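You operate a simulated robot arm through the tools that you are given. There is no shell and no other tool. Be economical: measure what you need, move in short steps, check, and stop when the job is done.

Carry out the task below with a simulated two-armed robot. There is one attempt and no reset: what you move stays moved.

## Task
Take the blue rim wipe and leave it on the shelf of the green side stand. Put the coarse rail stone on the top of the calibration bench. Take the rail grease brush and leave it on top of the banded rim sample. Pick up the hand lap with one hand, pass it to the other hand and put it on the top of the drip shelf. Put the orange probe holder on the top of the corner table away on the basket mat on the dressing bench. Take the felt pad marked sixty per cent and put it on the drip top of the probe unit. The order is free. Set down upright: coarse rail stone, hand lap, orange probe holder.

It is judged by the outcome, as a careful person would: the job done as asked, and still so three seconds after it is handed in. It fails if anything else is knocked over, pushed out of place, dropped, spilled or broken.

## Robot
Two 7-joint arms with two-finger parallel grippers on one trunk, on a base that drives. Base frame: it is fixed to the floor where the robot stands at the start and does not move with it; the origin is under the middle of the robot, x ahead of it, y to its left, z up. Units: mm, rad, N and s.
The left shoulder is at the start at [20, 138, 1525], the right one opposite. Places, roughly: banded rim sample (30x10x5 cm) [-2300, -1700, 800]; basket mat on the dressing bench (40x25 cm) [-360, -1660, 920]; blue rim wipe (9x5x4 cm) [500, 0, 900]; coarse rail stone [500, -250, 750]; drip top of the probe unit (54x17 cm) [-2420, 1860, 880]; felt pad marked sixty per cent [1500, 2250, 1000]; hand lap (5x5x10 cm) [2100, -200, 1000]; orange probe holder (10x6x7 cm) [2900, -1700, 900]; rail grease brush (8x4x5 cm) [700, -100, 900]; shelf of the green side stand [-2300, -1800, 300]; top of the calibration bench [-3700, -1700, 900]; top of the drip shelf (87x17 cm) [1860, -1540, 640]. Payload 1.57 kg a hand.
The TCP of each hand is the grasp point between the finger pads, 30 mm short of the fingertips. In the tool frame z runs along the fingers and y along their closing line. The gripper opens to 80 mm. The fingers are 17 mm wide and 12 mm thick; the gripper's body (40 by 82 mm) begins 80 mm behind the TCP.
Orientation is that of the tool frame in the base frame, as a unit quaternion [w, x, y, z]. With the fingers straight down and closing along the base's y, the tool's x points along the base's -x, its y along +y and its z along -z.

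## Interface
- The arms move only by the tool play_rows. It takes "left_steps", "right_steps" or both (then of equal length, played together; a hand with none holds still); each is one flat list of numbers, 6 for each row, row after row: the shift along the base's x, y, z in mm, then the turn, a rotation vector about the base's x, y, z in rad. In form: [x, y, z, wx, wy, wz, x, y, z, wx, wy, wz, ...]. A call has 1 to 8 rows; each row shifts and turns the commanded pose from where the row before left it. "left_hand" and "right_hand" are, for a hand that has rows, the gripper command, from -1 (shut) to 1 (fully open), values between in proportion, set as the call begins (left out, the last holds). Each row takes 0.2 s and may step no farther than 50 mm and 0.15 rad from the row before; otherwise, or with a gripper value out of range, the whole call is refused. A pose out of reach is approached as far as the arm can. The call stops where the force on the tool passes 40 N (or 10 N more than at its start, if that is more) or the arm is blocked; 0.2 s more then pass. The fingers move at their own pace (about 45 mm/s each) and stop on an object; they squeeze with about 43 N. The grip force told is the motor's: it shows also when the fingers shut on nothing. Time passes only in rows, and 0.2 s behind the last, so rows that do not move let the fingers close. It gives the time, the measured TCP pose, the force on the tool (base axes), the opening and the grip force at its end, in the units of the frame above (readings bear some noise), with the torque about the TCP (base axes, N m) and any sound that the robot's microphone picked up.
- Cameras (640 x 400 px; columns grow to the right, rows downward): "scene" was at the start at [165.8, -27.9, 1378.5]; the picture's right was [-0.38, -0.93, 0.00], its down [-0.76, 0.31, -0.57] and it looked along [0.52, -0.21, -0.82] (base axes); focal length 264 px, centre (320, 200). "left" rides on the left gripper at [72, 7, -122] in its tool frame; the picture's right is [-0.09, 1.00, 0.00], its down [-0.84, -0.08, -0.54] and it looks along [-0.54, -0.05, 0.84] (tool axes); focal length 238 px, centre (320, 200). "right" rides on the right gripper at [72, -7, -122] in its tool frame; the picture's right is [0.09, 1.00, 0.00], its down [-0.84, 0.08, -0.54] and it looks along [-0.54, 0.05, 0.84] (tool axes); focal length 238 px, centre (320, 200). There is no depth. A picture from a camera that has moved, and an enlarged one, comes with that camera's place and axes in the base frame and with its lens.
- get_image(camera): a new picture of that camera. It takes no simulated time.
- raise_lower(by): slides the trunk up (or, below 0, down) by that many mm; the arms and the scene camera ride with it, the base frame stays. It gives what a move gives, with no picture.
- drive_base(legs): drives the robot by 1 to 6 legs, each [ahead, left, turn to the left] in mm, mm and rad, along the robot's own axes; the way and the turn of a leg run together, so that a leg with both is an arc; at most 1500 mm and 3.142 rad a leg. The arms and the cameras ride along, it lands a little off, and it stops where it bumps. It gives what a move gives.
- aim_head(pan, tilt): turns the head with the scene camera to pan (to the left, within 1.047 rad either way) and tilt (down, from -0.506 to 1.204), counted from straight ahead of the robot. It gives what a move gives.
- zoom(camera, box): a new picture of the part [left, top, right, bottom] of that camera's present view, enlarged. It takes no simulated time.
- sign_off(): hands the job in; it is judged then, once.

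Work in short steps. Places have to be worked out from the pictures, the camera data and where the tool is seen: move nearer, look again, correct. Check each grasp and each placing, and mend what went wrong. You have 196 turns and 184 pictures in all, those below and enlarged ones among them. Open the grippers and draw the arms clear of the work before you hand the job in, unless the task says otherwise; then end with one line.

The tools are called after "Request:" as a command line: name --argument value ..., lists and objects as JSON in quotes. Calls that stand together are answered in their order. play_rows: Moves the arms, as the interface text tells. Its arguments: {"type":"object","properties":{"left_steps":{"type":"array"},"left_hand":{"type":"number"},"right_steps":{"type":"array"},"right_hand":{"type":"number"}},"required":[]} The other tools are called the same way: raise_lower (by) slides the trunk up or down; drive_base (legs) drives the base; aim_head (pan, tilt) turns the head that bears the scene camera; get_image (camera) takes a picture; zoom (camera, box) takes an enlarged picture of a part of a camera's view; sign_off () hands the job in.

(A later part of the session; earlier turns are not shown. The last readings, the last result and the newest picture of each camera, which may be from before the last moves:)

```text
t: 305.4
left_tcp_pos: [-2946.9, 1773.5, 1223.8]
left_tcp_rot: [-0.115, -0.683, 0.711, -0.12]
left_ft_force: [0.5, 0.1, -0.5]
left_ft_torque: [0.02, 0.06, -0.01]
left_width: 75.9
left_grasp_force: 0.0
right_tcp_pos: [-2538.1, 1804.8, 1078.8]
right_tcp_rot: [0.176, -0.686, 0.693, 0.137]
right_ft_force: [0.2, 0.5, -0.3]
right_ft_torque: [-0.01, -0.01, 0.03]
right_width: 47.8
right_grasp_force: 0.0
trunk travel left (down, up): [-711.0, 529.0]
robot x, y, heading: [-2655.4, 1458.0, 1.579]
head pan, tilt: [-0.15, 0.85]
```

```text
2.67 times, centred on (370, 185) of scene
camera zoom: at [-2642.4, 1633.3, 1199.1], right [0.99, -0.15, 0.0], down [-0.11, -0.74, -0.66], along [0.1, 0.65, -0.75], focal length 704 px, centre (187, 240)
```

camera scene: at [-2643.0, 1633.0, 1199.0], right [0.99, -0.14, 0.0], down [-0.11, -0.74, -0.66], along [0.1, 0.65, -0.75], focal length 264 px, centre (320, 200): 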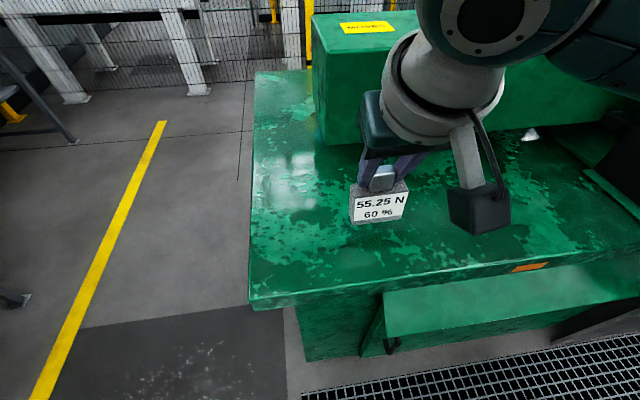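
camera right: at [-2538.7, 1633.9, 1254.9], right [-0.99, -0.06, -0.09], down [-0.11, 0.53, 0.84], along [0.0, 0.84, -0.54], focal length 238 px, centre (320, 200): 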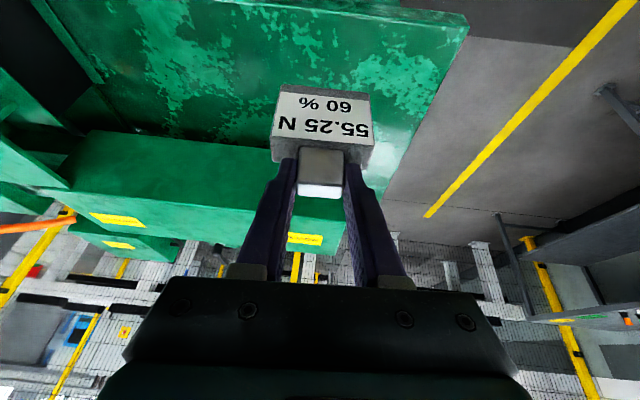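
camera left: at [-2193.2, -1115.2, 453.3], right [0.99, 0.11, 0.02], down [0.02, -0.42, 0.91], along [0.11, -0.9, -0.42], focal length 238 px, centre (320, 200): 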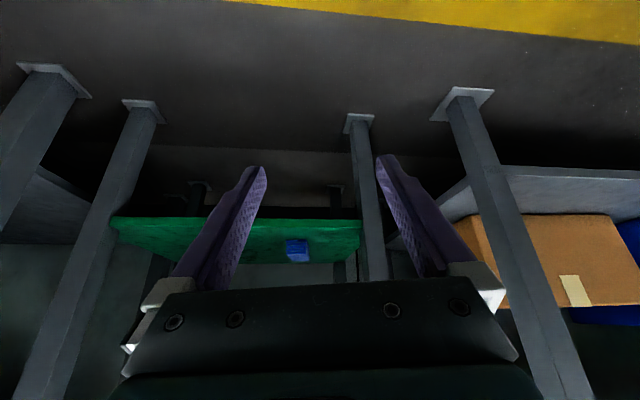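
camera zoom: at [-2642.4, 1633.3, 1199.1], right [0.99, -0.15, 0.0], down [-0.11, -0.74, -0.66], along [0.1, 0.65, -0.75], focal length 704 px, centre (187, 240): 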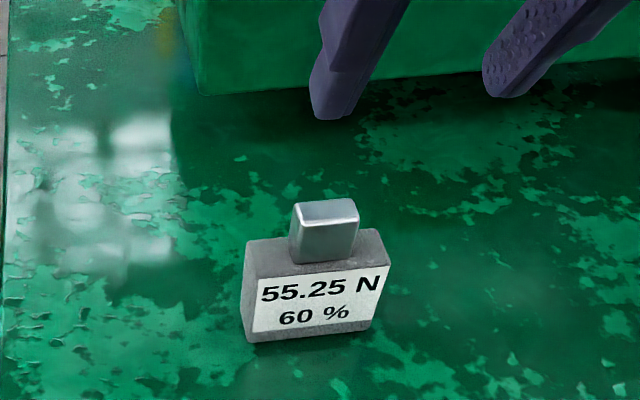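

The 60 % pad stands on the drip top. I straighten the hands and drive toward the rail table for the hand lap.

Request:
play_rows --right_steps '[0, -20, 30, -0.148, 0, 0, 0, -20, 30, -0.148, 0, 0, 0, -20, 20, -0.148, 0, 0]' --right_hand 1

Request:
drive_base --legs '[[-1400, 0, 0], [0, 0, -1.578], [1400, -500, 0], [1400, -250, 0], [1300, 0, 0]]'

Request:
aim_head --pan 0.3 --tilt 0.4

Request:
get_image --camera "scene"

```text
t: 306.2
left_tcp_pos: [-2948.2, 1774.4, 1222.4]
left_tcp_rot: [-0.117, -0.683, 0.711, -0.12]
left_ft_force: [-0.7, 0.0, 0.5]
left_ft_torque: [-0.02, 0.04, 0.01]
left_width: 75.7
left_grasp_force: 0.0
right_tcp_pos: [-2538.6, 1741.1, 1159.1]
right_tcp_rot: [-0.02, 0.708, -0.706, 0.02]
right_ft_force: [-0.5, 0.6, -0.2]
right_ft_torque: [0.02, -0.01, -0.05]
right_width: 79.9
right_grasp_force: 0.0
trunk travel left (down, up): [-711.0, 529.0]
robot x, y, heading: [-2655.3, 1455.4, 1.577]
head pan, tilt: [-0.15, 0.85]
```

```text
t: 337.0
left_tcp_pos: [1808.2, -364.4, 1224.4]
left_tcp_rot: [-0.168, 0.018, 0.986, -0.002]
left_ft_force: [-0.5, -0.1, -1.1]
left_ft_torque: [0.01, 0.01, 0.01]
left_width: 75.9
left_grasp_force: 0.1
right_tcp_pos: [1777.2, -774.3, 1159.7]
right_tcp_rot: [-0.001, -0.004, 1.0, -0.027]
right_ft_force: [0.2, 0.5, 0.5]
right_ft_torque: [-0.01, -0.02, 0.0]
right_width: 79.8
right_grasp_force: 0.0
trunk travel left (down, up): [-711.0, 529.0]
robot x, y, heading: [1493.8, -658.9, 0.009]
head pan, tilt: [-0.15, 0.85]
```

```text
t: 337.9
left_tcp_pos: [1806.9, -365.0, 1224.8]
left_tcp_rot: [-0.168, 0.018, 0.986, -0.001]
left_ft_force: [-0.6, 0.1, 0.2]
left_ft_torque: [-0.01, -0.01, 0.02]
left_width: 76.1
left_grasp_force: 0.1
right_tcp_pos: [1777.9, -773.4, 1158.6]
right_tcp_rot: [0.001, -0.004, 1.0, -0.027]
right_ft_force: [-0.1, 0.0, 0.9]
right_ft_torque: [0.0, -0.02, -0.02]
right_width: 80.0
right_grasp_force: 0.0
trunk travel left (down, up): [-711.0, 529.0]
robot x, y, heading: [1489.7, -661.6, 0.011]
head pan, tilt: [0.3, 0.4]
```

```text
79 pictures are left
camera scene: at [1679.4, -632.3, 1238.1], right [0.3, -0.95, 0.0], down [-0.37, -0.12, -0.92], along [0.88, 0.28, -0.39], focal length 264 px, centre (320, 200)
```

scene: 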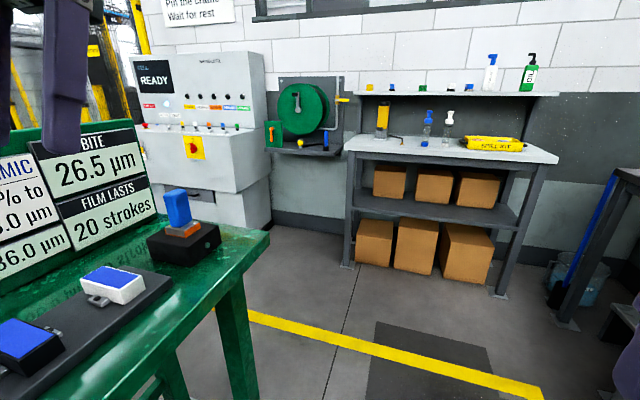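

The hand lap (blue handle on an orange sole, in a black block) is at about (2020, -243). I zoom.

Request:
zoom --camera "scene" --box '[60, 160, 280, 310]'

```text
2.67 times, centred on (170, 235) of scene
camera zoom: at [1679.4, -632.3, 1238.1], right [0.3, -0.95, 0.0], down [-0.37, -0.12, -0.92], along [0.88, 0.28, -0.39], focal length 704 px, centre (720, 107)
```

zoom: 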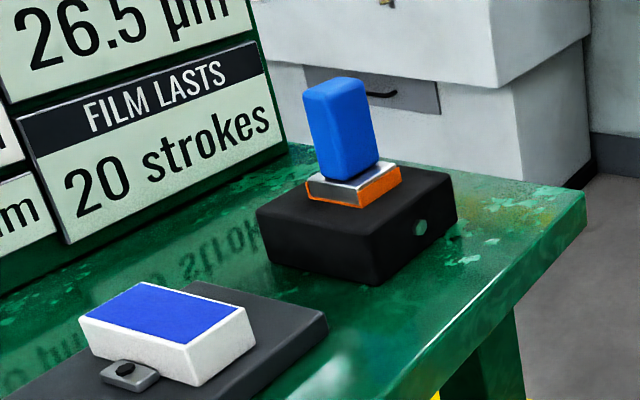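

I position the robot to the right of the lap, facing +y, keeping distance for now, and tilt the left hand forward for a slanted grasp (so the right hand can take over from the top).

Request:
drive_base --legs '[[590, -180, 0], [0, 0, 1.56]]'

Request:
play_rows --left_steps '[20, 10, 0, 0.145, 0, 0, 20, 10, 0, 0.145, 0, 0, 20, 10, 0, 0.145, 0, 0, 20, 10, 0, 0.145, 0, 0, 20, 10, 0, 0.145, 0, 0, 20, 10, 0, 0.145, 0, 0, 20, 10, 0, 0.145, 0, 0, 20, 10, 0, 0.145, 0, 0]'

Request:
aim_head --pan 0 --tilt 0.6

Request:
get_image --camera "scene"

```text
t: 345.0
left_tcp_pos: [1774.2, -513.2, 1223.4]
left_tcp_rot: [-0.119, -0.671, 0.723, -0.118]
left_ft_force: [1.1, 0.3, 0.1]
left_ft_torque: [0.03, 0.01, 0.01]
left_width: 75.9
left_grasp_force: 0.0
right_tcp_pos: [2182.7, -557.9, 1159.3]
right_tcp_rot: [0.019, -0.696, 0.717, -0.019]
right_ft_force: [0.3, 0.4, -0.1]
right_ft_torque: [-0.01, 0.0, 0.01]
right_width: 80.1
right_grasp_force: 0.0
trunk travel left (down, up): [-711.0, 529.0]
robot x, y, heading: [2057.5, -842.3, 1.545]
head pan, tilt: [0.3, 0.4]
```

```text
t: 346.8
left_tcp_pos: [1852.3, -372.2, 1227.9]
left_tcp_rot: [0.265, -0.63, 0.663, 0.306]
left_ft_force: [-0.2, -0.2, 0.3]
left_ft_torque: [0.01, 0.0, -0.04]
left_width: 76.2
left_grasp_force: 0.1
left hand out of reach, approached as far as the arm can: row 1, 2, 3, 4, 5
right_tcp_pos: [2182.7, -558.3, 1158.3]
right_tcp_rot: [0.019, -0.696, 0.717, -0.02]
right_ft_force: [-0.3, -0.1, 0.0]
right_ft_torque: [0.01, 0.03, -0.01]
right_width: 80.1
right_grasp_force: 0.1
trunk travel left (down, up): [-711.0, 529.0]
robot x, y, heading: [2058.5, -838.5, 1.544]
head pan, tilt: [0.3, 0.4]
```

```text
t: 347.6
left_tcp_pos: [1852.4, -373.9, 1223.3]
left_tcp_rot: [0.26, -0.63, 0.665, 0.304]
left_ft_force: [-0.4, 0.3, -0.4]
left_ft_torque: [0.01, 0.0, 0.01]
left_width: 76.1
left_grasp_force: 0.0
right_tcp_pos: [2183.0, -558.2, 1159.5]
right_tcp_rot: [0.019, -0.696, 0.717, -0.018]
right_ft_force: [-0.6, -0.6, 1.0]
right_ft_torque: [-0.02, 0.03, 0.0]
right_width: 80.0
right_grasp_force: 0.1
trunk travel left (down, up): [-711.0, 529.0]
robot x, y, heading: [2060.0, -840.2, 1.544]
head pan, tilt: [0.0, 0.6]
```

```text
77 pictures are left
camera scene: at [2033.7, -654.3, 1226.5], right [0.95, 0.31, 0.0], down [0.15, -0.48, -0.86], along [-0.26, 0.82, -0.5], focal length 264 px, centre (320, 200)
```

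scene: 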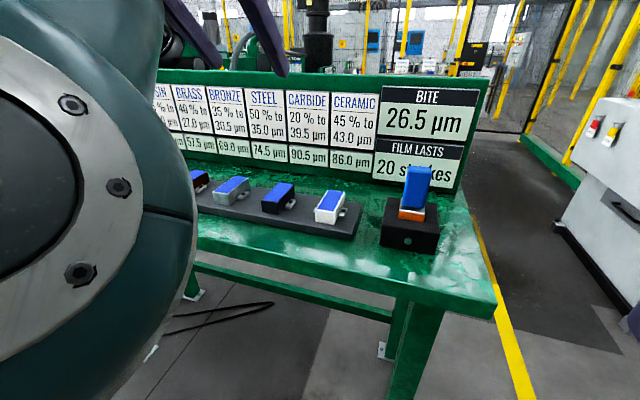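

Lap handle centre ≈ (2072, -190, 1001). I bring the left hand to lap height at a safe distance, then check with its camera.

Request:
raise_lower --by 60

Request:
play_rows --left_steps '[30, -3, -38, 0.02, 0, 0, 30, -3, -38, 0.02, 0, 0, 30, 0, -38, 0.02, 0, 0, 10, 0, -38, 0, 0, 0, 10, 0, -38, 0, 0, 0, 10, 0, -38, 0, 0, 0, 0, 0, -40, 0, 0, 0]'

Request:
get_image --camera "left"

Request:
get_image --camera "scene"

```text
t: 348.6
left_tcp_pos: [1853.8, -374.2, 1284.0]
left_tcp_rot: [0.261, -0.63, 0.665, 0.305]
left_ft_force: [-0.7, -0.6, 0.2]
left_ft_torque: [0.01, 0.02, 0.02]
left_width: 76.3
left_grasp_force: 0.0
right_tcp_pos: [2183.0, -556.9, 1219.4]
right_tcp_rot: [0.019, -0.696, 0.717, -0.019]
right_ft_force: [0.5, -1.1, 0.0]
right_ft_torque: [-0.01, 0.01, 0.04]
right_width: 80.0
right_grasp_force: 0.0
trunk travel left (down, up): [-771.0, 469.0]
robot x, y, heading: [2060.3, -839.3, 1.542]
head pan, tilt: [0.0, 0.6]
```

```text
t: 350.2
left_tcp_pos: [1962.1, -379.9, 1007.0]
left_tcp_rot: [0.269, -0.61, 0.666, 0.335]
left_ft_force: [-0.3, 0.5, -0.7]
left_ft_torque: [0.02, 0.0, 0.01]
left_width: 75.9
left_grasp_force: 0.0
right_tcp_pos: [2182.1, -557.9, 1219.4]
right_tcp_rot: [0.019, -0.696, 0.717, -0.019]
right_ft_force: [0.2, 0.6, -0.8]
right_ft_torque: [0.01, 0.01, 0.0]
right_width: 80.1
right_grasp_force: 0.0
trunk travel left (down, up): [-771.0, 469.0]
robot x, y, heading: [2058.1, -841.4, 1.544]
head pan, tilt: [0.0, 0.6]
```

```text
76 pictures are left
camera left: at [1953.4, -518.5, 1028.4], right [-0.98, 0.09, 0.19], down [0.2, 0.11, 0.97], along [0.07, 0.99, -0.12], focal length 238 px, centre (320, 200)
```

left: 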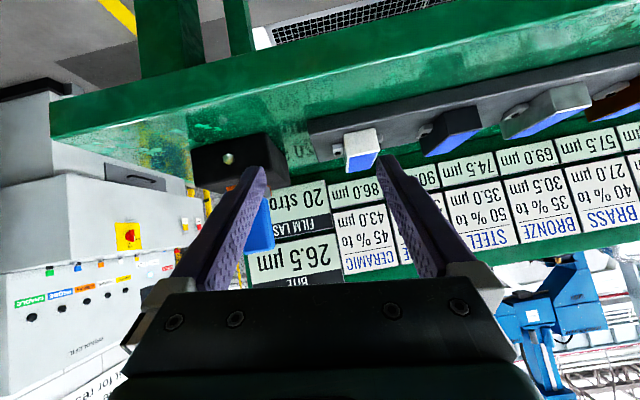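

```text
75 pictures are left
camera scene: at [2063.8, -652.0, 1279.9], right [1.0, -0.03, 0.0], down [-0.02, -0.56, -0.83], along [0.02, 0.82, -0.56], focal length 264 px, centre (320, 200)
```

scene: 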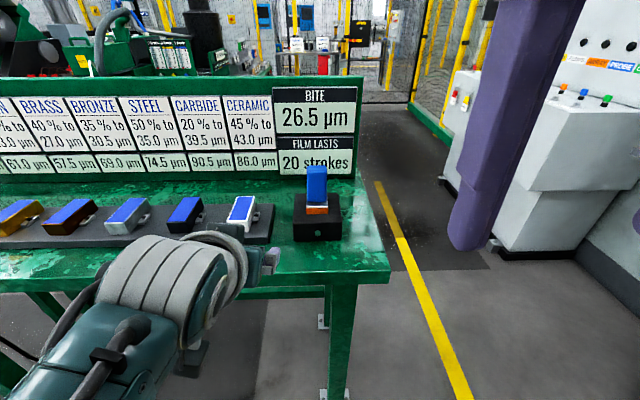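

Clear view now: lap spans z ≈ 946–1046 at (2069, -193), handle ≈ 41 mm wide. I level the left hand's roll, shift it over, and drive to 90 mm short of the handle.

Request:
play_rows --left_steps '[20, 0, -4, 0, -0.118, 0.03, 20, 0, 0, 0, 0, 0]'

Request:
drive_base --legs '[[95, -67, 0.026]]'

Request:
get_image --camera "left"

Request:
get_image --camera "scene"

```text
t: 351.0
left_tcp_pos: [1970.5, -374.4, 998.1]
left_tcp_rot: [0.285, -0.635, 0.641, 0.325]
left_ft_force: [0.6, 0.1, 0.0]
left_ft_torque: [-0.03, -0.04, 0.0]
left_width: 75.9
left_grasp_force: 0.0
right_tcp_pos: [2182.1, -558.4, 1219.9]
right_tcp_rot: [0.019, -0.696, 0.717, -0.018]
right_ft_force: [0.6, 0.6, -0.4]
right_ft_torque: [-0.01, 0.02, 0.01]
right_width: 80.0
right_grasp_force: 0.1
trunk travel left (down, up): [-771.0, 469.0]
robot x, y, heading: [2057.5, -840.3, 1.54]
head pan, tilt: [0.0, 0.6]
stopped in row 2 (left hand): the arm was blocked; the commanded pose is now the measured one
```

```text
t: 352.2
left_tcp_pos: [2029.2, -284.3, 997.8]
left_tcp_rot: [-0.279, 0.644, -0.633, -0.328]
left_ft_force: [-0.6, 0.1, -0.7]
left_ft_torque: [-0.01, 0.01, -0.04]
left_width: 76.0
left_grasp_force: 0.1
right_tcp_pos: [2244.9, -461.7, 1219.9]
right_tcp_rot: [0.02, -0.705, 0.708, -0.019]
right_ft_force: [0.0, -0.9, 0.3]
right_ft_torque: [0.01, -0.05, 0.0]
right_width: 80.1
right_grasp_force: 0.1
trunk travel left (down, up): [-771.0, 469.0]
robot x, y, heading: [2125.5, -748.0, 1.573]
head pan, tilt: [0.0, 0.6]
```

```text
74 pictures are left
camera left: at [2030.0, -423.6, 1018.7], right [-0.99, 0.02, 0.13], down [0.13, 0.11, 0.99], along [0.0, 0.99, -0.11], focal length 238 px, centre (320, 200)
```

left: 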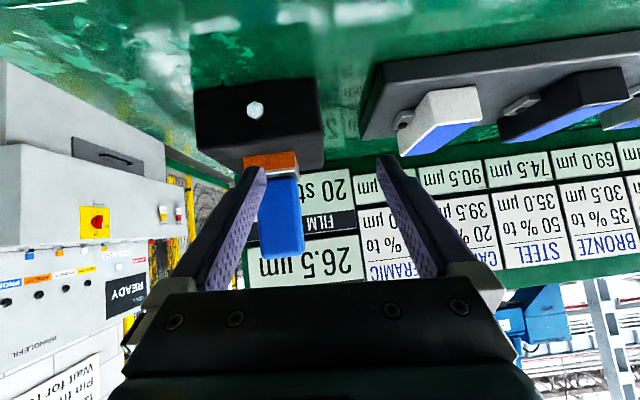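

```text
73 pictures are left
camera scene: at [2128.9, -559.4, 1279.9], right [1.0, 0.0, 0.0], down [0.0, -0.56, -0.83], along [0.0, 0.83, -0.56], focal length 264 px, centre (320, 200)
```

scene: 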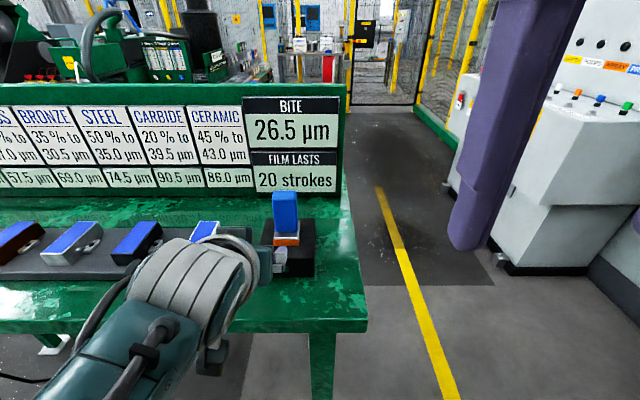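

Handle is 38 mm to the +x side of the hand. I shift the base right 38, raise the hand 8 mm, then advance 90 mm.

Request:
drive_base --legs '[[0, -39, 0]]'

Request:
play_rows --left_steps '[0, 0, 8, 0, 0, 0]'

Request:
drive_base --legs '[[50, 0, 0]]'

Request:
get_image --camera "left"

```text
t: 353.1
left_tcp_pos: [2066.3, -285.8, 997.5]
left_tcp_rot: [-0.279, 0.643, -0.633, -0.329]
left_ft_force: [0.0, 0.0, 0.6]
left_ft_torque: [-0.02, -0.03, -0.04]
left_width: 76.1
left_grasp_force: 0.2
right_tcp_pos: [2284.0, -462.3, 1220.0]
right_tcp_rot: [0.02, -0.706, 0.708, -0.019]
right_ft_force: [-0.5, 0.3, 0.7]
right_ft_torque: [-0.04, -0.01, -0.02]
right_width: 79.9
right_grasp_force: 0.0
trunk travel left (down, up): [-771.0, 469.0]
robot x, y, heading: [2165.1, -746.4, 1.57]
head pan, tilt: [0.0, 0.6]
```

```text
t: 353.5
left_tcp_pos: [2063.4, -284.6, 1006.7]
left_tcp_rot: [-0.278, 0.643, -0.633, -0.33]
left_ft_force: [-0.1, -0.5, 0.1]
left_ft_torque: [0.0, 0.03, 0.01]
left_width: 75.9
left_grasp_force: 0.1
right_tcp_pos: [2284.3, -461.6, 1219.0]
right_tcp_rot: [0.019, -0.706, 0.708, -0.019]
right_ft_force: [-0.8, -0.1, 0.2]
right_ft_torque: [0.01, 0.0, 0.02]
right_width: 79.9
right_grasp_force: 0.1
trunk travel left (down, up): [-771.0, 469.0]
robot x, y, heading: [2168.4, -749.1, 1.575]
head pan, tilt: [0.0, 0.6]
```

```text
t: 354.4
left_tcp_pos: [2065.6, -236.3, 1006.2]
left_tcp_rot: [-0.278, 0.643, -0.632, -0.331]
left_ft_force: [0.8, 0.3, -0.2]
left_ft_torque: [-0.01, 0.0, -0.02]
left_width: 76.1
left_grasp_force: 0.1
right_tcp_pos: [2284.9, -412.6, 1218.9]
right_tcp_rot: [0.02, -0.705, 0.708, -0.02]
right_ft_force: [-0.8, -1.1, 0.0]
right_ft_torque: [-0.01, -0.04, 0.01]
right_width: 79.9
right_grasp_force: 0.1
trunk travel left (down, up): [-771.0, 469.0]
robot x, y, heading: [2171.4, -699.4, 1.574]
head pan, tilt: [0.0, 0.6]
```

```text
72 pictures are left
camera left: at [2065.8, -374.9, 1026.1], right [-0.99, 0.01, 0.13], down [0.13, 0.11, 0.98], along [0.0, 0.99, -0.11], focal length 238 px, centre (320, 200)
```

left: 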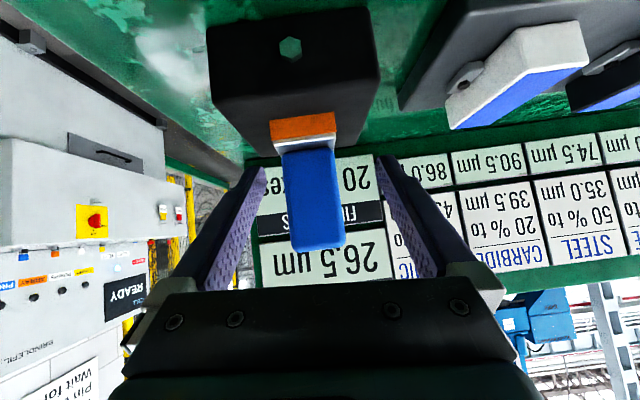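

Well aligned. I advance the last 45 mm and check.

Request:
drive_base --legs '[[43, 0, 0]]'

Request:
get_image --camera "left"

Request:
zoom --camera "scene" --box '[160, 130, 360, 280]'

```text
t: 355.3
left_tcp_pos: [2064.2, -193.4, 1004.9]
left_tcp_rot: [-0.277, 0.642, -0.633, -0.331]
left_ft_force: [-0.9, -0.1, -0.2]
left_ft_torque: [0.0, 0.0, 0.01]
left_width: 76.1
left_grasp_force: 0.0
right_tcp_pos: [2285.8, -370.0, 1218.6]
right_tcp_rot: [0.02, -0.706, 0.708, -0.021]
right_ft_force: [0.8, 1.5, -0.4]
right_ft_torque: [-0.05, -0.03, -0.01]
right_width: 80.2
right_grasp_force: 0.1
trunk travel left (down, up): [-771.0, 469.0]
robot x, y, heading: [2168.8, -652.8, 1.567]
head pan, tilt: [0.0, 0.6]
```

```text
71 pictures are left
camera left: at [2065.2, -332.3, 1026.0], right [-0.99, 0.01, 0.13], down [0.13, 0.11, 0.98], along [0.0, 0.99, -0.11], focal length 238 px, centre (320, 200)
```

left: 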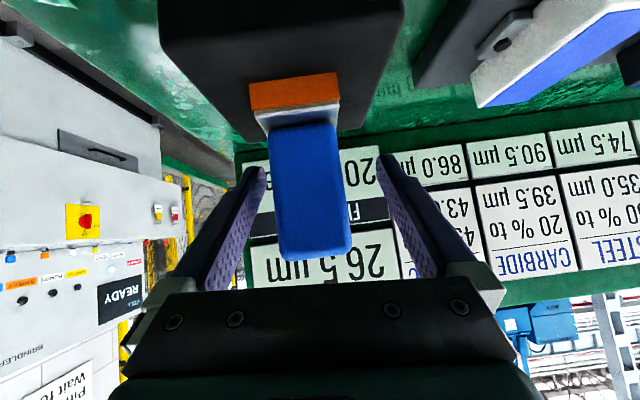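

```text
2.67 times, centred on (260, 205) of scene
camera zoom: at [2168.5, -467.7, 1279.9], right [1.0, 0.0, 0.0], down [0.0, -0.56, -0.83], along [0.0, 0.83, -0.56], focal length 704 px, centre (480, 187)
```

zoom: 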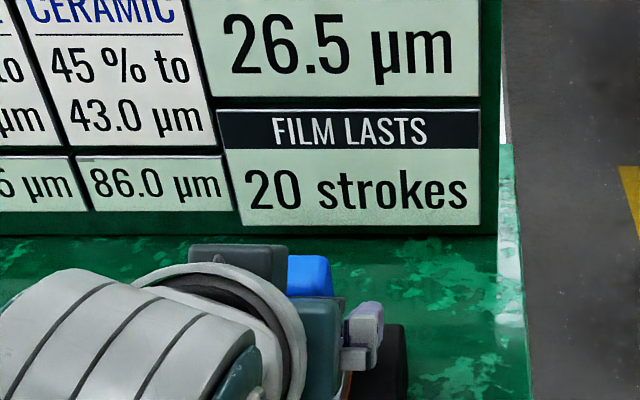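

Judging by its apparent width the handle centre is ~18 mm further; I advance 16 mm and close.

Request:
drive_base --legs '[[17, 0, 0]]'

Request:
play_rows --left_steps '[4, 0, 0, 0, 0, 0, 0, 0, 0, 0, 0, 0, 0, 0, 0, 0, 0, 0, 0, 0, 0, 0, 0, 0]' --left_hand -1

Request:
get_image --camera "left"

```text
t: 356.1
left_tcp_pos: [2064.2, -177.5, 1005.8]
left_tcp_rot: [-0.277, 0.642, -0.634, -0.33]
left_ft_force: [0.6, -0.1, -0.1]
left_ft_torque: [0.01, 0.02, -0.01]
left_width: 75.7
left_grasp_force: 0.0
right_tcp_pos: [2285.0, -354.0, 1218.4]
right_tcp_rot: [0.019, -0.706, 0.708, -0.019]
right_ft_force: [0.1, -0.9, 0.2]
right_ft_torque: [-0.01, 0.03, -0.01]
right_width: 80.1
right_grasp_force: 0.1
trunk travel left (down, up): [-771.0, 469.0]
robot x, y, heading: [2165.3, -640.6, 1.564]
head pan, tilt: [0.0, 0.6]
```

```text
t: 357.1
left_tcp_pos: [2061.6, -176.5, 1004.8]
left_tcp_rot: [-0.274, 0.642, -0.634, -0.334]
left_ft_force: [0.5, -1.0, 0.1]
left_ft_torque: [-0.08, -0.08, 0.0]
left_width: 41.3
left_grasp_force: 30.8
right_tcp_pos: [2285.4, -354.4, 1219.1]
right_tcp_rot: [0.02, -0.706, 0.708, -0.02]
right_ft_force: [0.0, -0.8, 0.1]
right_ft_torque: [-0.01, -0.03, 0.01]
right_width: 80.1
right_grasp_force: 0.1
trunk travel left (down, up): [-771.0, 469.0]
robot x, y, heading: [2169.9, -638.0, 1.572]
head pan, tilt: [0.0, 0.6]
```

```text
69 pictures are left
camera left: at [2064.6, -314.6, 1025.2], right [-0.99, 0.01, 0.14], down [0.14, 0.11, 0.98], along [-0.01, 0.99, -0.11], focal length 238 px, centre (320, 200)
```

left: 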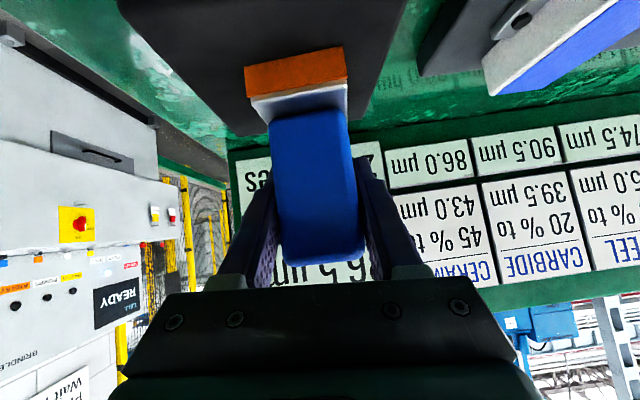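

Closed at 41 mm. I wait briefly and lift with the trunk.

Request:
play_rows --left_steps '[0, 0, 0, 0, 0, 0, 0, 0, 0, 0, 0, 0]'

Request:
raise_lower --by 70

Request:
get_image --camera "left"

```text
t: 357.7
left_tcp_pos: [2063.7, -176.0, 1004.1]
left_tcp_rot: [-0.273, 0.642, -0.633, -0.335]
left_ft_force: [-0.6, -0.6, -0.4]
left_ft_torque: [0.04, 0.05, 0.0]
left_width: 40.5
left_grasp_force: 42.7
right_tcp_pos: [2283.8, -353.7, 1218.7]
right_tcp_rot: [0.019, -0.705, 0.708, -0.02]
right_ft_force: [0.5, 0.4, 0.2]
right_ft_torque: [-0.01, 0.0, 0.0]
right_width: 80.0
right_grasp_force: 0.1
trunk travel left (down, up): [-771.0, 469.0]
robot x, y, heading: [2166.3, -638.7, 1.567]
head pan, tilt: [0.0, 0.6]
```

```text
t: 358.8
left_tcp_pos: [2064.6, -176.0, 1074.4]
left_tcp_rot: [-0.274, 0.641, -0.634, -0.334]
left_ft_force: [0.7, 0.4, -1.6]
left_ft_torque: [0.05, 0.0, 0.01]
left_width: 40.9
left_grasp_force: 43.0
right_tcp_pos: [2285.3, -352.6, 1289.4]
right_tcp_rot: [0.019, -0.706, 0.708, -0.02]
right_ft_force: [0.1, 0.2, -0.1]
right_ft_torque: [-0.01, -0.02, -0.02]
right_width: 80.0
right_grasp_force: 0.1
trunk travel left (down, up): [-841.0, 399.0]
robot x, y, heading: [2168.0, -635.7, 1.571]
head pan, tilt: [0.0, 0.6]
```

```text
68 pictures are left
camera left: at [2065.0, -315.1, 1095.0], right [-0.99, 0.01, 0.14], down [0.14, 0.11, 0.98], along [0.0, 0.99, -0.11], focal length 238 px, centre (320, 200)
```

left: 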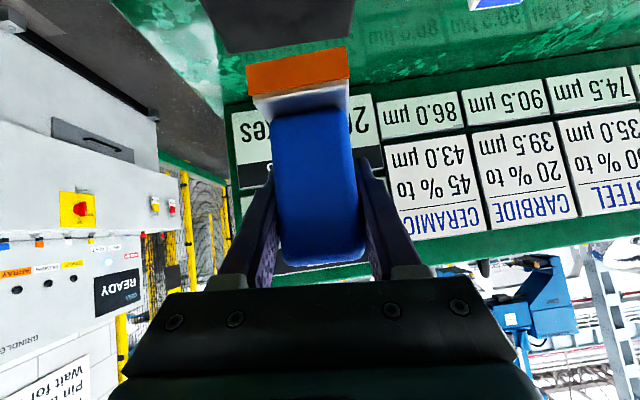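

The lap is held. I back off to free space, then bring it toward the middle with the left hand yawed inward, to make room for the right hand.

Request:
drive_base --legs '[[-400, 0, 0]]'

Request:
play_rows --left_steps '[10, 0, 0, 0, 0, -0.1, 15, 0, 0, 0, 0, -0.1, 15, 0, 0, 0, 0, -0.1, 15, 0, 0, 0, 0, -0.1, 15, 0, 0, 0, 0, -0.1, 15, 0, 0, 0, 0, -0.1]' --right_steps '[0, 0, 0, 0, 0, 0.14, 0, 0, 0, 0, 0, 0.14, 0, 0, 0, 0, 0, 0.14, 0, 0, 0, 0, 0, 0.14, 0, 0, 0, 0, 0, 0.14, 0, 0, 0, 0, 0, 0.14]'

Request:
get_image --camera "scene"

```text
t: 361.3
left_tcp_pos: [2062.2, -576.2, 1074.3]
left_tcp_rot: [-0.274, 0.641, -0.634, -0.334]
left_ft_force: [0.2, 0.5, -2.3]
left_ft_torque: [0.03, 0.0, 0.01]
left_width: 40.5
left_grasp_force: 42.7
right_tcp_pos: [2284.3, -753.1, 1289.5]
right_tcp_rot: [0.019, -0.706, 0.708, -0.019]
right_ft_force: [-0.3, 0.1, 0.3]
right_ft_torque: [0.03, -0.03, 0.01]
right_width: 79.8
right_grasp_force: 0.1
trunk travel left (down, up): [-841.0, 399.0]
robot x, y, heading: [2169.7, -1034.8, 1.576]
head pan, tilt: [0.0, 0.6]
```

```text
t: 362.7
left_tcp_pos: [2148.8, -577.4, 1074.2]
left_tcp_rot: [0.36, -0.425, 0.796, 0.238]
left_ft_force: [0.8, -0.3, -2.5]
left_ft_torque: [0.04, 0.01, 0.02]
left_width: 40.3
left_grasp_force: 43.1
right_tcp_pos: [2284.0, -753.7, 1288.7]
right_tcp_rot: [-0.025, 0.934, -0.357, 0.01]
right_ft_force: [0.5, 0.2, -1.0]
right_ft_torque: [0.0, -0.03, -0.04]
right_width: 80.0
right_grasp_force: 0.0
trunk travel left (down, up): [-841.0, 399.0]
robot x, y, heading: [2169.6, -1035.8, 1.571]
head pan, tilt: [0.0, 0.6]
```

```text
67 pictures are left
camera scene: at [2167.8, -851.1, 1349.9], right [1.0, 0.0, 0.0], down [0.0, -0.57, -0.82], along [0.0, 0.82, -0.57], focal length 264 px, centre (320, 200)
```

scene: 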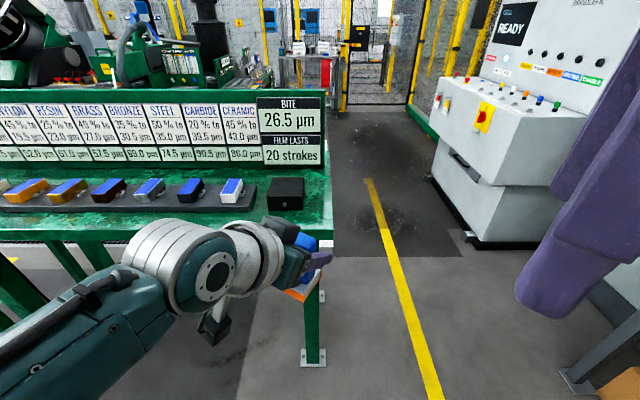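

That works well. I continue pulling the lap inward with more yaw, and set the right hand's yaw to match (closing along the left hand's pointing direction).

Request:
play_rows --left_steps '[12, -15, 0, 0, 0, -0.08, 12, -15, 0, 0, 0, -0.08, 12, -15, 0, 0, 0, -0.08, 12, -15, 0, 0, 0, -0.08]' --right_steps '[0, 20, 10, 0, 0, -0.05, 0, 20, 10, 0, 0, -0.05, 0, 20, 10, 0, 0, -0.05, 0, 20, 0, 0, 0, -0.04]'

Request:
aim_head --pan 0 --tilt 0.85

Request:
get_image --camera "scene"

Request:
get_image --camera "right"

```text
t: 363.7
left_tcp_pos: [2196.1, -637.1, 1072.9]
left_tcp_rot: [0.394, -0.293, 0.853, 0.178]
left_ft_force: [-0.4, -0.4, -2.3]
left_ft_torque: [0.0, -0.03, 0.02]
left_width: 40.1
left_grasp_force: 43.2
right_tcp_pos: [2283.4, -672.3, 1318.8]
right_tcp_rot: [-0.025, 0.895, -0.445, 0.012]
right_ft_force: [-0.2, 0.2, 0.2]
right_ft_torque: [0.01, 0.01, 0.01]
right_width: 80.0
right_grasp_force: 0.0
trunk travel left (down, up): [-841.0, 399.0]
robot x, y, heading: [2168.6, -1039.5, 1.573]
head pan, tilt: [0.0, 0.6]
```

```text
t: 364.4
left_tcp_pos: [2194.3, -636.9, 1072.5]
left_tcp_rot: [0.393, -0.294, 0.852, 0.179]
left_ft_force: [0.7, 0.2, -2.4]
left_ft_torque: [0.01, -0.02, 0.03]
left_width: 40.0
left_grasp_force: 43.0
right_tcp_pos: [2280.5, -673.4, 1318.7]
right_tcp_rot: [-0.024, 0.895, -0.444, 0.012]
right_ft_force: [0.3, -0.6, -0.2]
right_ft_torque: [-0.01, 0.02, 0.02]
right_width: 80.1
right_grasp_force: 0.1
trunk travel left (down, up): [-841.0, 399.0]
robot x, y, heading: [2170.7, -1036.2, 1.57]
head pan, tilt: [0.0, 0.85]
```

```text
66 pictures are left
camera scene: at [2167.8, -861.3, 1329.0], right [1.0, 0.0, 0.0], down [0.0, -0.75, -0.66], along [0.0, 0.66, -0.75], focal length 264 px, centre (320, 200)
```

scene: 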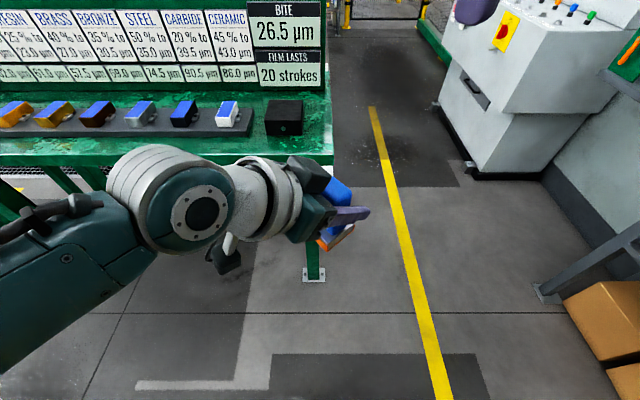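

```text
65 pictures are left
camera right: at [2324.4, -730.5, 1441.6], right [-0.74, -0.67, -0.05], down [-0.59, 0.6, 0.54], along [-0.33, 0.43, -0.84], focal length 238 px, centre (320, 200)
```

right: 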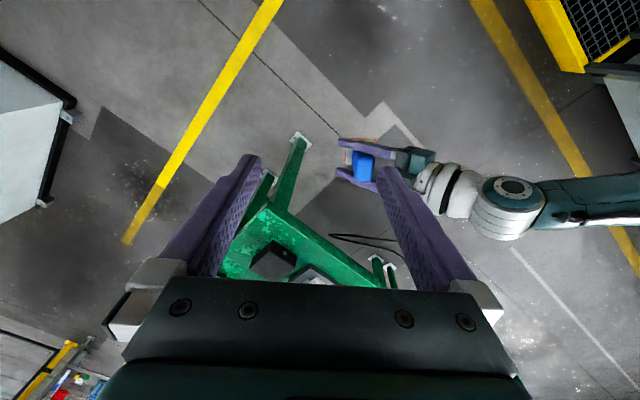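

Lap top ≈ (2190, -650, ~1110). I bring the right hand above it and look through the right camera.

Request:
play_rows --right_steps '[-31, 8, -25, 0, 0, 0, -31, 8, -25, 0, 0, 0, -29, 8, -25, 0, 0, 0]' --right_hand 0.6

Request:
get_image --camera "right"

Request:
get_image --camera "scene"

```text
t: 365.2
left_tcp_pos: [2196.0, -637.6, 1072.9]
left_tcp_rot: [0.393, -0.294, 0.853, 0.178]
left_ft_force: [0.1, 0.3, -2.9]
left_ft_torque: [0.03, -0.06, -0.01]
left_width: 39.9
left_grasp_force: 43.1
right_tcp_pos: [2192.1, -645.1, 1243.4]
right_tcp_rot: [-0.025, 0.895, -0.446, 0.013]
right_ft_force: [-0.2, 0.9, 0.4]
right_ft_torque: [0.0, 0.0, 0.01]
right_width: 63.9
right_grasp_force: 0.1
trunk travel left (down, up): [-841.0, 399.0]
robot x, y, heading: [2167.6, -1037.9, 1.578]
head pan, tilt: [0.0, 0.85]
```

```text
64 pictures are left
camera right: at [2233.4, -703.9, 1366.3], right [-0.74, -0.67, -0.06], down [-0.59, 0.6, 0.54], along [-0.33, 0.43, -0.84], focal length 238 px, centre (320, 200)
```

right: 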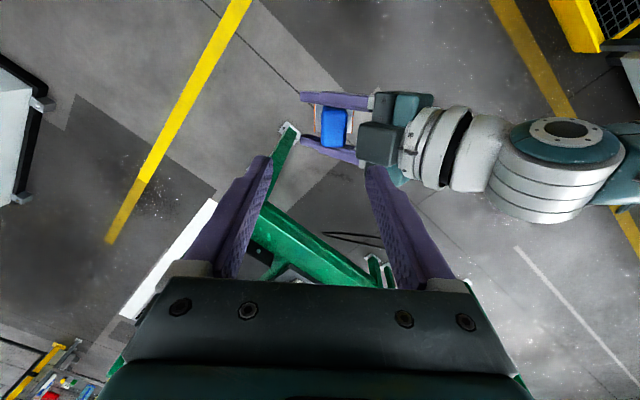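

```text
63 pictures are left
camera scene: at [2167.8, -861.3, 1329.0], right [1.0, 0.0, 0.0], down [0.0, -0.75, -0.66], along [0.0, 0.66, -0.75], focal length 264 px, centre (320, 200)
```

scene: 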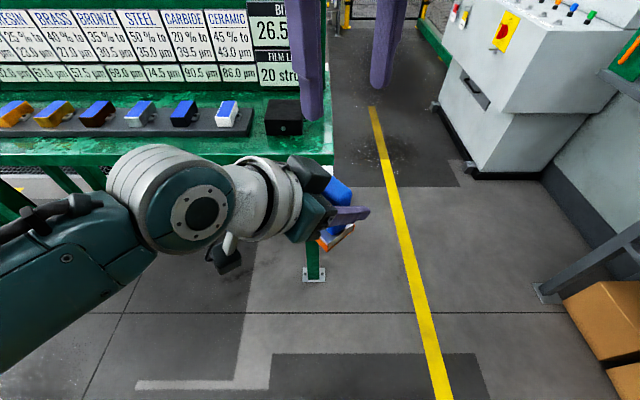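

Hands are nicely perpendicular; handle depth ≈ 28 mm. I narrow the right opening to 50, correct by (-4, -9), and descend.

Request:
play_rows --right_steps '[-2, -5, -40, 0, 0, 0, -2, -4, -40, 0, 0, 0, 0, 0, -15, 0, 0, 0]' --right_hand 0.25

Request:
get_image --camera "right"

Request:
zoom --camera "scene" --box '[230, 90, 450, 250]'

```text
t: 365.8
left_tcp_pos: [2188.7, -641.6, 1061.6]
left_tcp_rot: [0.379, -0.299, 0.859, 0.172]
left_ft_force: [0.1, -0.5, -2.7]
left_ft_torque: [0.0, -0.06, -0.03]
left_width: 39.9
left_grasp_force: 43.1
right_tcp_pos: [2185.5, -652.2, 1187.6]
right_tcp_rot: [-0.023, 0.897, -0.442, 0.009]
right_ft_force: [0.1, -0.9, 0.4]
right_ft_torque: [-0.04, 0.01, -0.01]
right_width: 50.4
right_grasp_force: 0.1
trunk travel left (down, up): [-841.0, 399.0]
robot x, y, heading: [2169.4, -1038.8, 1.568]
head pan, tilt: [0.0, 0.85]
stopped in row 2 (left hand): the force on the tool passed its limit at 59 N (the readings are from after the stop); the commanded pose is now the measured one
```

```text
62 pictures are left
camera right: at [2228.4, -710.5, 1310.0], right [-0.73, -0.68, -0.05], down [-0.59, 0.6, 0.54], along [-0.34, 0.43, -0.84], focal length 238 px, centre (320, 200)
```

right: 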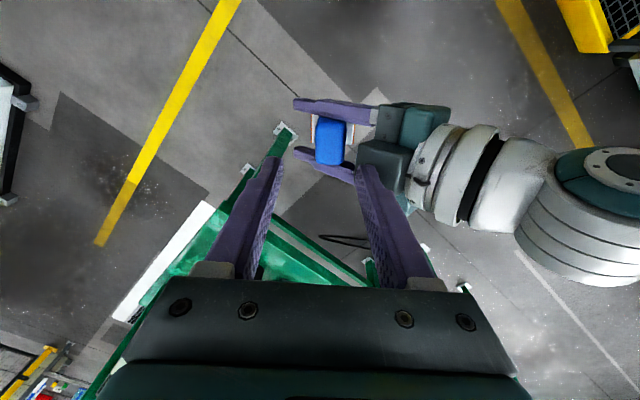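

```text
2.50 times, centred on (340, 170) of scene
camera zoom: at [2167.9, -861.2, 1329.1], right [1.0, 0.0, 0.0], down [0.0, -0.75, -0.66], along [0.0, 0.66, -0.75], focal length 660 px, centre (270, 275)
```

zoom: 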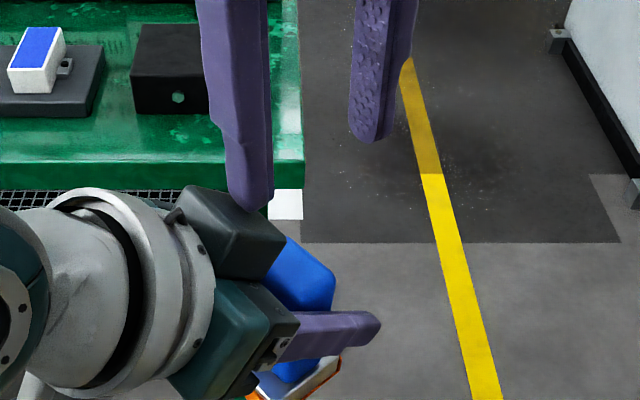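

The right finger brushed the left gripper's housing while the opening was still wide. I lift a bit, close to 44 mm opening and re-centre over the handle.

Request:
play_rows --right_steps '[0, 0, 15, 0, 0, 0, 0, -8, 0, 0, 0, 0, 0, 0, 0, 0, 0, 0]' --right_hand 0.1

Request:
zoom --camera "right" --box '[240, 60, 460, 220]'

```text
t: 366.6
left_tcp_pos: [2189.9, -641.5, 1062.4]
left_tcp_rot: [0.381, -0.298, 0.859, 0.171]
left_ft_force: [0.0, 0.5, -1.4]
left_ft_torque: [0.02, -0.05, 0.02]
left_width: 40.2
left_grasp_force: 42.6
right_tcp_pos: [2185.8, -660.9, 1203.0]
right_tcp_rot: [-0.024, 0.897, -0.442, 0.007]
right_ft_force: [0.6, -0.2, -0.1]
right_ft_torque: [0.02, -0.03, 0.0]
right_width: 44.1
right_grasp_force: 0.0
trunk travel left (down, up): [-841.0, 399.0]
robot x, y, heading: [2162.7, -1033.7, 1.569]
head pan, tilt: [0.0, 0.85]
```

```text
2.50 times, centred on (350, 140) of right
camera zoom: at [2229.2, -718.8, 1324.5], right [-0.73, -0.68, -0.05], down [-0.59, 0.6, 0.54], along [-0.34, 0.43, -0.84], focal length 596 px, centre (245, 350)
```

zoom: 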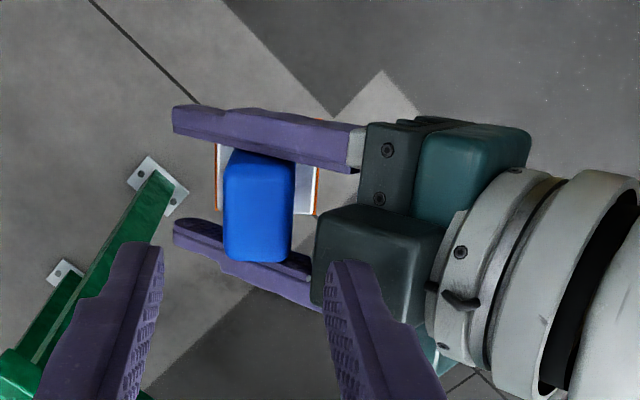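

The left gripper's rear housing overhangs the handle at this tilt, so the right hand cannot get in. I'll put the lap back on its block and re-grasp it with the left hand more nearly horizontal. First I retract the right hand and swing the left back.

Request:
play_rows --right_steps '[0, 0, 30, 0, 0, 0, 10, -10, 40, 0, 0, 0, 30, -15, 20, 0, 0, 0, 30, -15, 0, 0, 0, 0, 30, 0, 0, 0, 0, 0, 0, 0, 0, 0, 0, 0, 0, 0, 0, 0, 0, 0, 0, 0, 0, 0, 0, 0]' --left_steps '[0, 0, 0, 0, 0, 0, 0, 0, 0, 0, 0, 0, -12, 15, 2, 0, 0, 0.09, -12, 15, 2, 0, 0, 0.09, -12, 15, 2, 0, 0, 0.09, -12, 15, 2, 0, 0, 0.09, -16, 5, 2, 0, 0, 0.1, -16, 0, 2, 0, 0, 0.1]'

Request:
play_rows --left_steps '[-16, 0, 0, 0, 0, 0.12, -16, 0, 0, 0, 0, 0.12, -16, 0, 0, 0, 0, 0.12]'

Request:
drive_base --legs '[[250, 0, 0]]'

Request:
get_image --camera "left"

Request:
get_image --camera "scene"

```text
t: 368.4
left_tcp_pos: [2110.1, -578.9, 1074.2]
left_tcp_rot: [0.317, -0.526, 0.742, 0.27]
left_ft_force: [-0.2, -0.6, -2.2]
left_ft_torque: [0.07, 0.03, 0.02]
left_width: 39.8
left_grasp_force: 43.4
right_tcp_pos: [2285.8, -703.1, 1293.2]
right_tcp_rot: [-0.023, 0.896, -0.443, 0.007]
right_ft_force: [0.2, 0.0, 0.2]
right_ft_torque: [0.01, 0.0, 0.02]
right_width: 44.1
right_grasp_force: 0.2
trunk travel left (down, up): [-841.0, 399.0]
robot x, y, heading: [2167.0, -1038.6, 1.573]
head pan, tilt: [0.0, 0.85]
```

```text
t: 369.2
left_tcp_pos: [2061.6, -576.5, 1075.2]
left_tcp_rot: [-0.264, 0.649, -0.636, -0.322]
left_ft_force: [-0.7, 0.0, -2.3]
left_ft_torque: [0.07, 0.0, -0.01]
left_width: 39.8
left_grasp_force: 43.3
right_tcp_pos: [2285.2, -703.2, 1292.8]
right_tcp_rot: [-0.024, 0.896, -0.443, 0.007]
right_ft_force: [0.1, -0.7, 0.5]
right_ft_torque: [0.02, 0.0, -0.01]
right_width: 43.9
right_grasp_force: 0.0
trunk travel left (down, up): [-841.0, 399.0]
robot x, y, heading: [2167.7, -1036.7, 1.57]
head pan, tilt: [0.0, 0.85]
```

```text
t: 371.0
left_tcp_pos: [2055.5, -325.5, 1074.1]
left_tcp_rot: [-0.262, 0.652, -0.633, -0.324]
left_ft_force: [0.8, -0.7, -2.4]
left_ft_torque: [0.04, -0.02, -0.01]
left_width: 40.0
left_grasp_force: 43.0
right_tcp_pos: [2280.2, -448.4, 1292.7]
right_tcp_rot: [-0.024, 0.899, -0.437, 0.007]
right_ft_force: [-0.4, 0.3, 0.5]
right_ft_torque: [-0.01, 0.0, -0.01]
right_width: 44.0
right_grasp_force: 0.1
trunk travel left (down, up): [-841.0, 399.0]
robot x, y, heading: [2167.8, -786.0, 1.581]
head pan, tilt: [0.0, 0.85]
```

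```text
59 pictures are left
camera left: at [2059.6, -463.3, 1099.7], right [-0.99, 0.0, 0.14], down [0.14, 0.15, 0.98], along [-0.02, 0.99, -0.15], focal length 238 px, centre (320, 200)
```

left: 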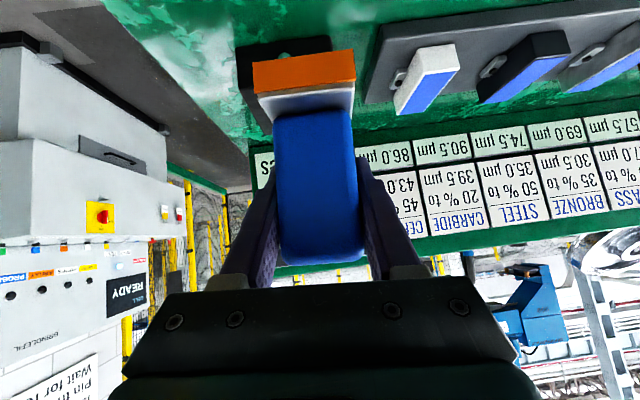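

```text
58 pictures are left
camera scene: at [2165.1, -608.7, 1329.0], right [1.0, 0.01, 0.0], down [0.01, -0.75, -0.66], along [-0.01, 0.66, -0.75], focal length 264 px, centre (320, 200)
```

scene: 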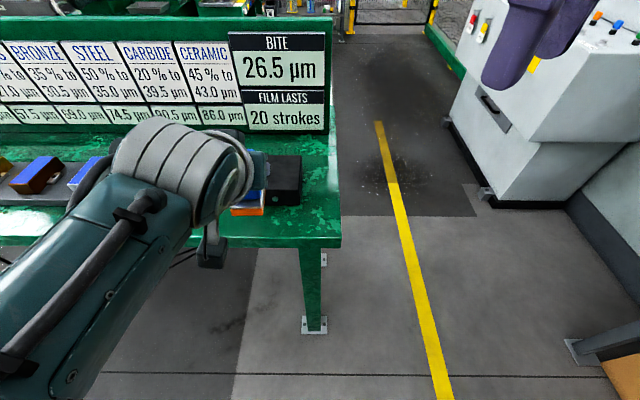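

I drive to where the lap was picked (x ≈ 2064, y ≈ -176) and lower it gently back.

Request:
drive_base --legs '[[148, -9, -0.01]]'

Request:
raise_lower --by -60

Request:
raise_lower --by -7

Request:
get_image --camera "left"

```text
t: 372.4
left_tcp_pos: [2069.9, -174.2, 1073.6]
left_tcp_rot: [-0.264, 0.648, -0.638, -0.321]
left_ft_force: [0.4, -0.9, -1.7]
left_ft_torque: [0.03, -0.01, 0.02]
left_width: 39.7
left_grasp_force: 43.4
right_tcp_pos: [2293.4, -300.8, 1292.5]
right_tcp_rot: [-0.023, 0.897, -0.442, 0.007]
right_ft_force: [0.4, 1.0, -0.1]
right_ft_torque: [-0.01, -0.04, -0.02]
right_width: 43.9
right_grasp_force: 0.0
trunk travel left (down, up): [-841.0, 399.0]
robot x, y, heading: [2175.5, -636.1, 1.572]
head pan, tilt: [0.0, 0.85]
```

```text
t: 373.4
left_tcp_pos: [2070.5, -173.4, 1013.8]
left_tcp_rot: [-0.264, 0.649, -0.637, -0.322]
left_ft_force: [0.1, -0.1, -2.5]
left_ft_torque: [0.06, 0.0, 0.02]
left_width: 39.6
left_grasp_force: 43.4
right_tcp_pos: [2293.7, -300.0, 1232.3]
right_tcp_rot: [-0.023, 0.896, -0.443, 0.008]
right_ft_force: [0.3, -0.2, -0.4]
right_ft_torque: [0.02, 0.0, -0.01]
right_width: 44.3
right_grasp_force: 0.1
trunk travel left (down, up): [-781.0, 459.0]
robot x, y, heading: [2173.3, -633.9, 1.568]
head pan, tilt: [0.0, 0.85]
```

```text
t: 374.0
left_tcp_pos: [2070.6, -175.0, 1006.5]
left_tcp_rot: [-0.264, 0.648, -0.638, -0.321]
left_ft_force: [-0.5, 0.0, -2.3]
left_ft_torque: [0.01, 0.02, -0.02]
left_width: 39.8
left_grasp_force: 43.2
right_tcp_pos: [2293.5, -300.8, 1226.5]
right_tcp_rot: [-0.023, 0.896, -0.443, 0.007]
right_ft_force: [0.5, 0.1, -1.1]
right_ft_torque: [0.02, -0.02, 0.01]
right_width: 43.8
right_grasp_force: 0.1
trunk travel left (down, up): [-774.0, 466.0]
robot x, y, heading: [2178.4, -637.0, 1.566]
head pan, tilt: [0.0, 0.85]
```

```text
57 pictures are left
camera left: at [2072.0, -312.6, 1032.5], right [-0.99, 0.01, 0.14], down [0.14, 0.15, 0.98], along [-0.01, 0.99, -0.15], focal length 238 px, centre (320, 200)
```

left: 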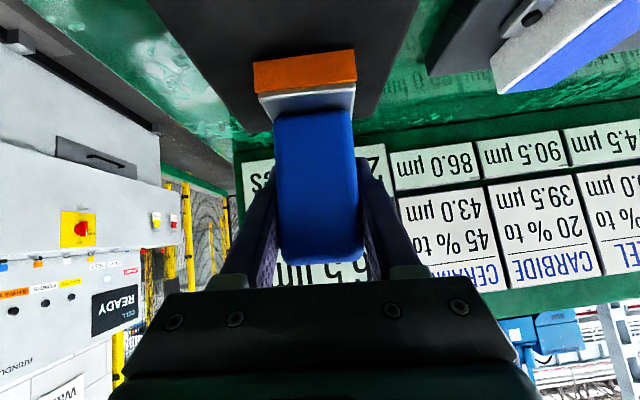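

Just above the block. I undo the small 0.04 rad pitch slip and lower to contact.

Request:
play_rows --left_steps '[0, 0, 0, 0.04, 0, 0]'

Request:
raise_lower --by -3

Request:
raise_lower --by -2

```text
t: 374.4
left_tcp_pos: [2071.7, -174.2, 1006.9]
left_tcp_rot: [-0.277, 0.643, -0.632, -0.334]
left_ft_force: [0.2, 1.5, -2.1]
left_ft_torque: [0.0, 0.0, -0.01]
left_width: 39.6
left_grasp_force: 43.1
right_tcp_pos: [2294.2, -299.3, 1224.7]
right_tcp_rot: [-0.023, 0.896, -0.443, 0.007]
right_ft_force: [0.2, -0.6, -0.8]
right_ft_torque: [-0.02, 0.03, -0.04]
right_width: 43.9
right_grasp_force: 0.0
trunk travel left (down, up): [-774.0, 466.0]
robot x, y, heading: [2175.8, -637.3, 1.567]
head pan, tilt: [0.0, 0.85]
```

```text
t: 374.9
left_tcp_pos: [2070.0, -174.1, 1006.2]
left_tcp_rot: [-0.278, 0.643, -0.631, -0.334]
left_ft_force: [-0.9, -9.4, 16.0]
left_ft_torque: [-1.23, -0.37, -0.24]
left_width: 39.8
left_grasp_force: 43.0
right_tcp_pos: [2294.2, -301.1, 1223.0]
right_tcp_rot: [-0.024, 0.896, -0.443, 0.007]
right_ft_force: [-0.2, 0.6, 0.3]
right_ft_torque: [0.0, -0.01, 0.01]
right_width: 44.2
right_grasp_force: 0.1
trunk travel left (down, up): [-771.0, 469.0]
robot x, y, heading: [2173.3, -635.4, 1.567]
head pan, tilt: [0.0, 0.85]
```

```text
t: 375.4
left_tcp_pos: [2069.9, -171.9, 1004.6]
left_tcp_rot: [-0.28, 0.642, -0.63, -0.337]
left_ft_force: [-0.2, -13.9, 32.1]
left_ft_torque: [-1.24, -0.69, -0.22]
left_width: 39.7
left_grasp_force: 43.4
right_tcp_pos: [2292.8, -300.3, 1220.8]
right_tcp_rot: [-0.024, 0.896, -0.443, 0.008]
right_ft_force: [-0.5, -0.9, -0.3]
right_ft_torque: [0.01, -0.02, 0.07]
right_width: 43.9
right_grasp_force: 0.1
trunk travel left (down, up): [-769.0, 471.0]
robot x, y, heading: [2176.6, -638.9, 1.568]
head pan, tilt: [0.0, 0.85]
```

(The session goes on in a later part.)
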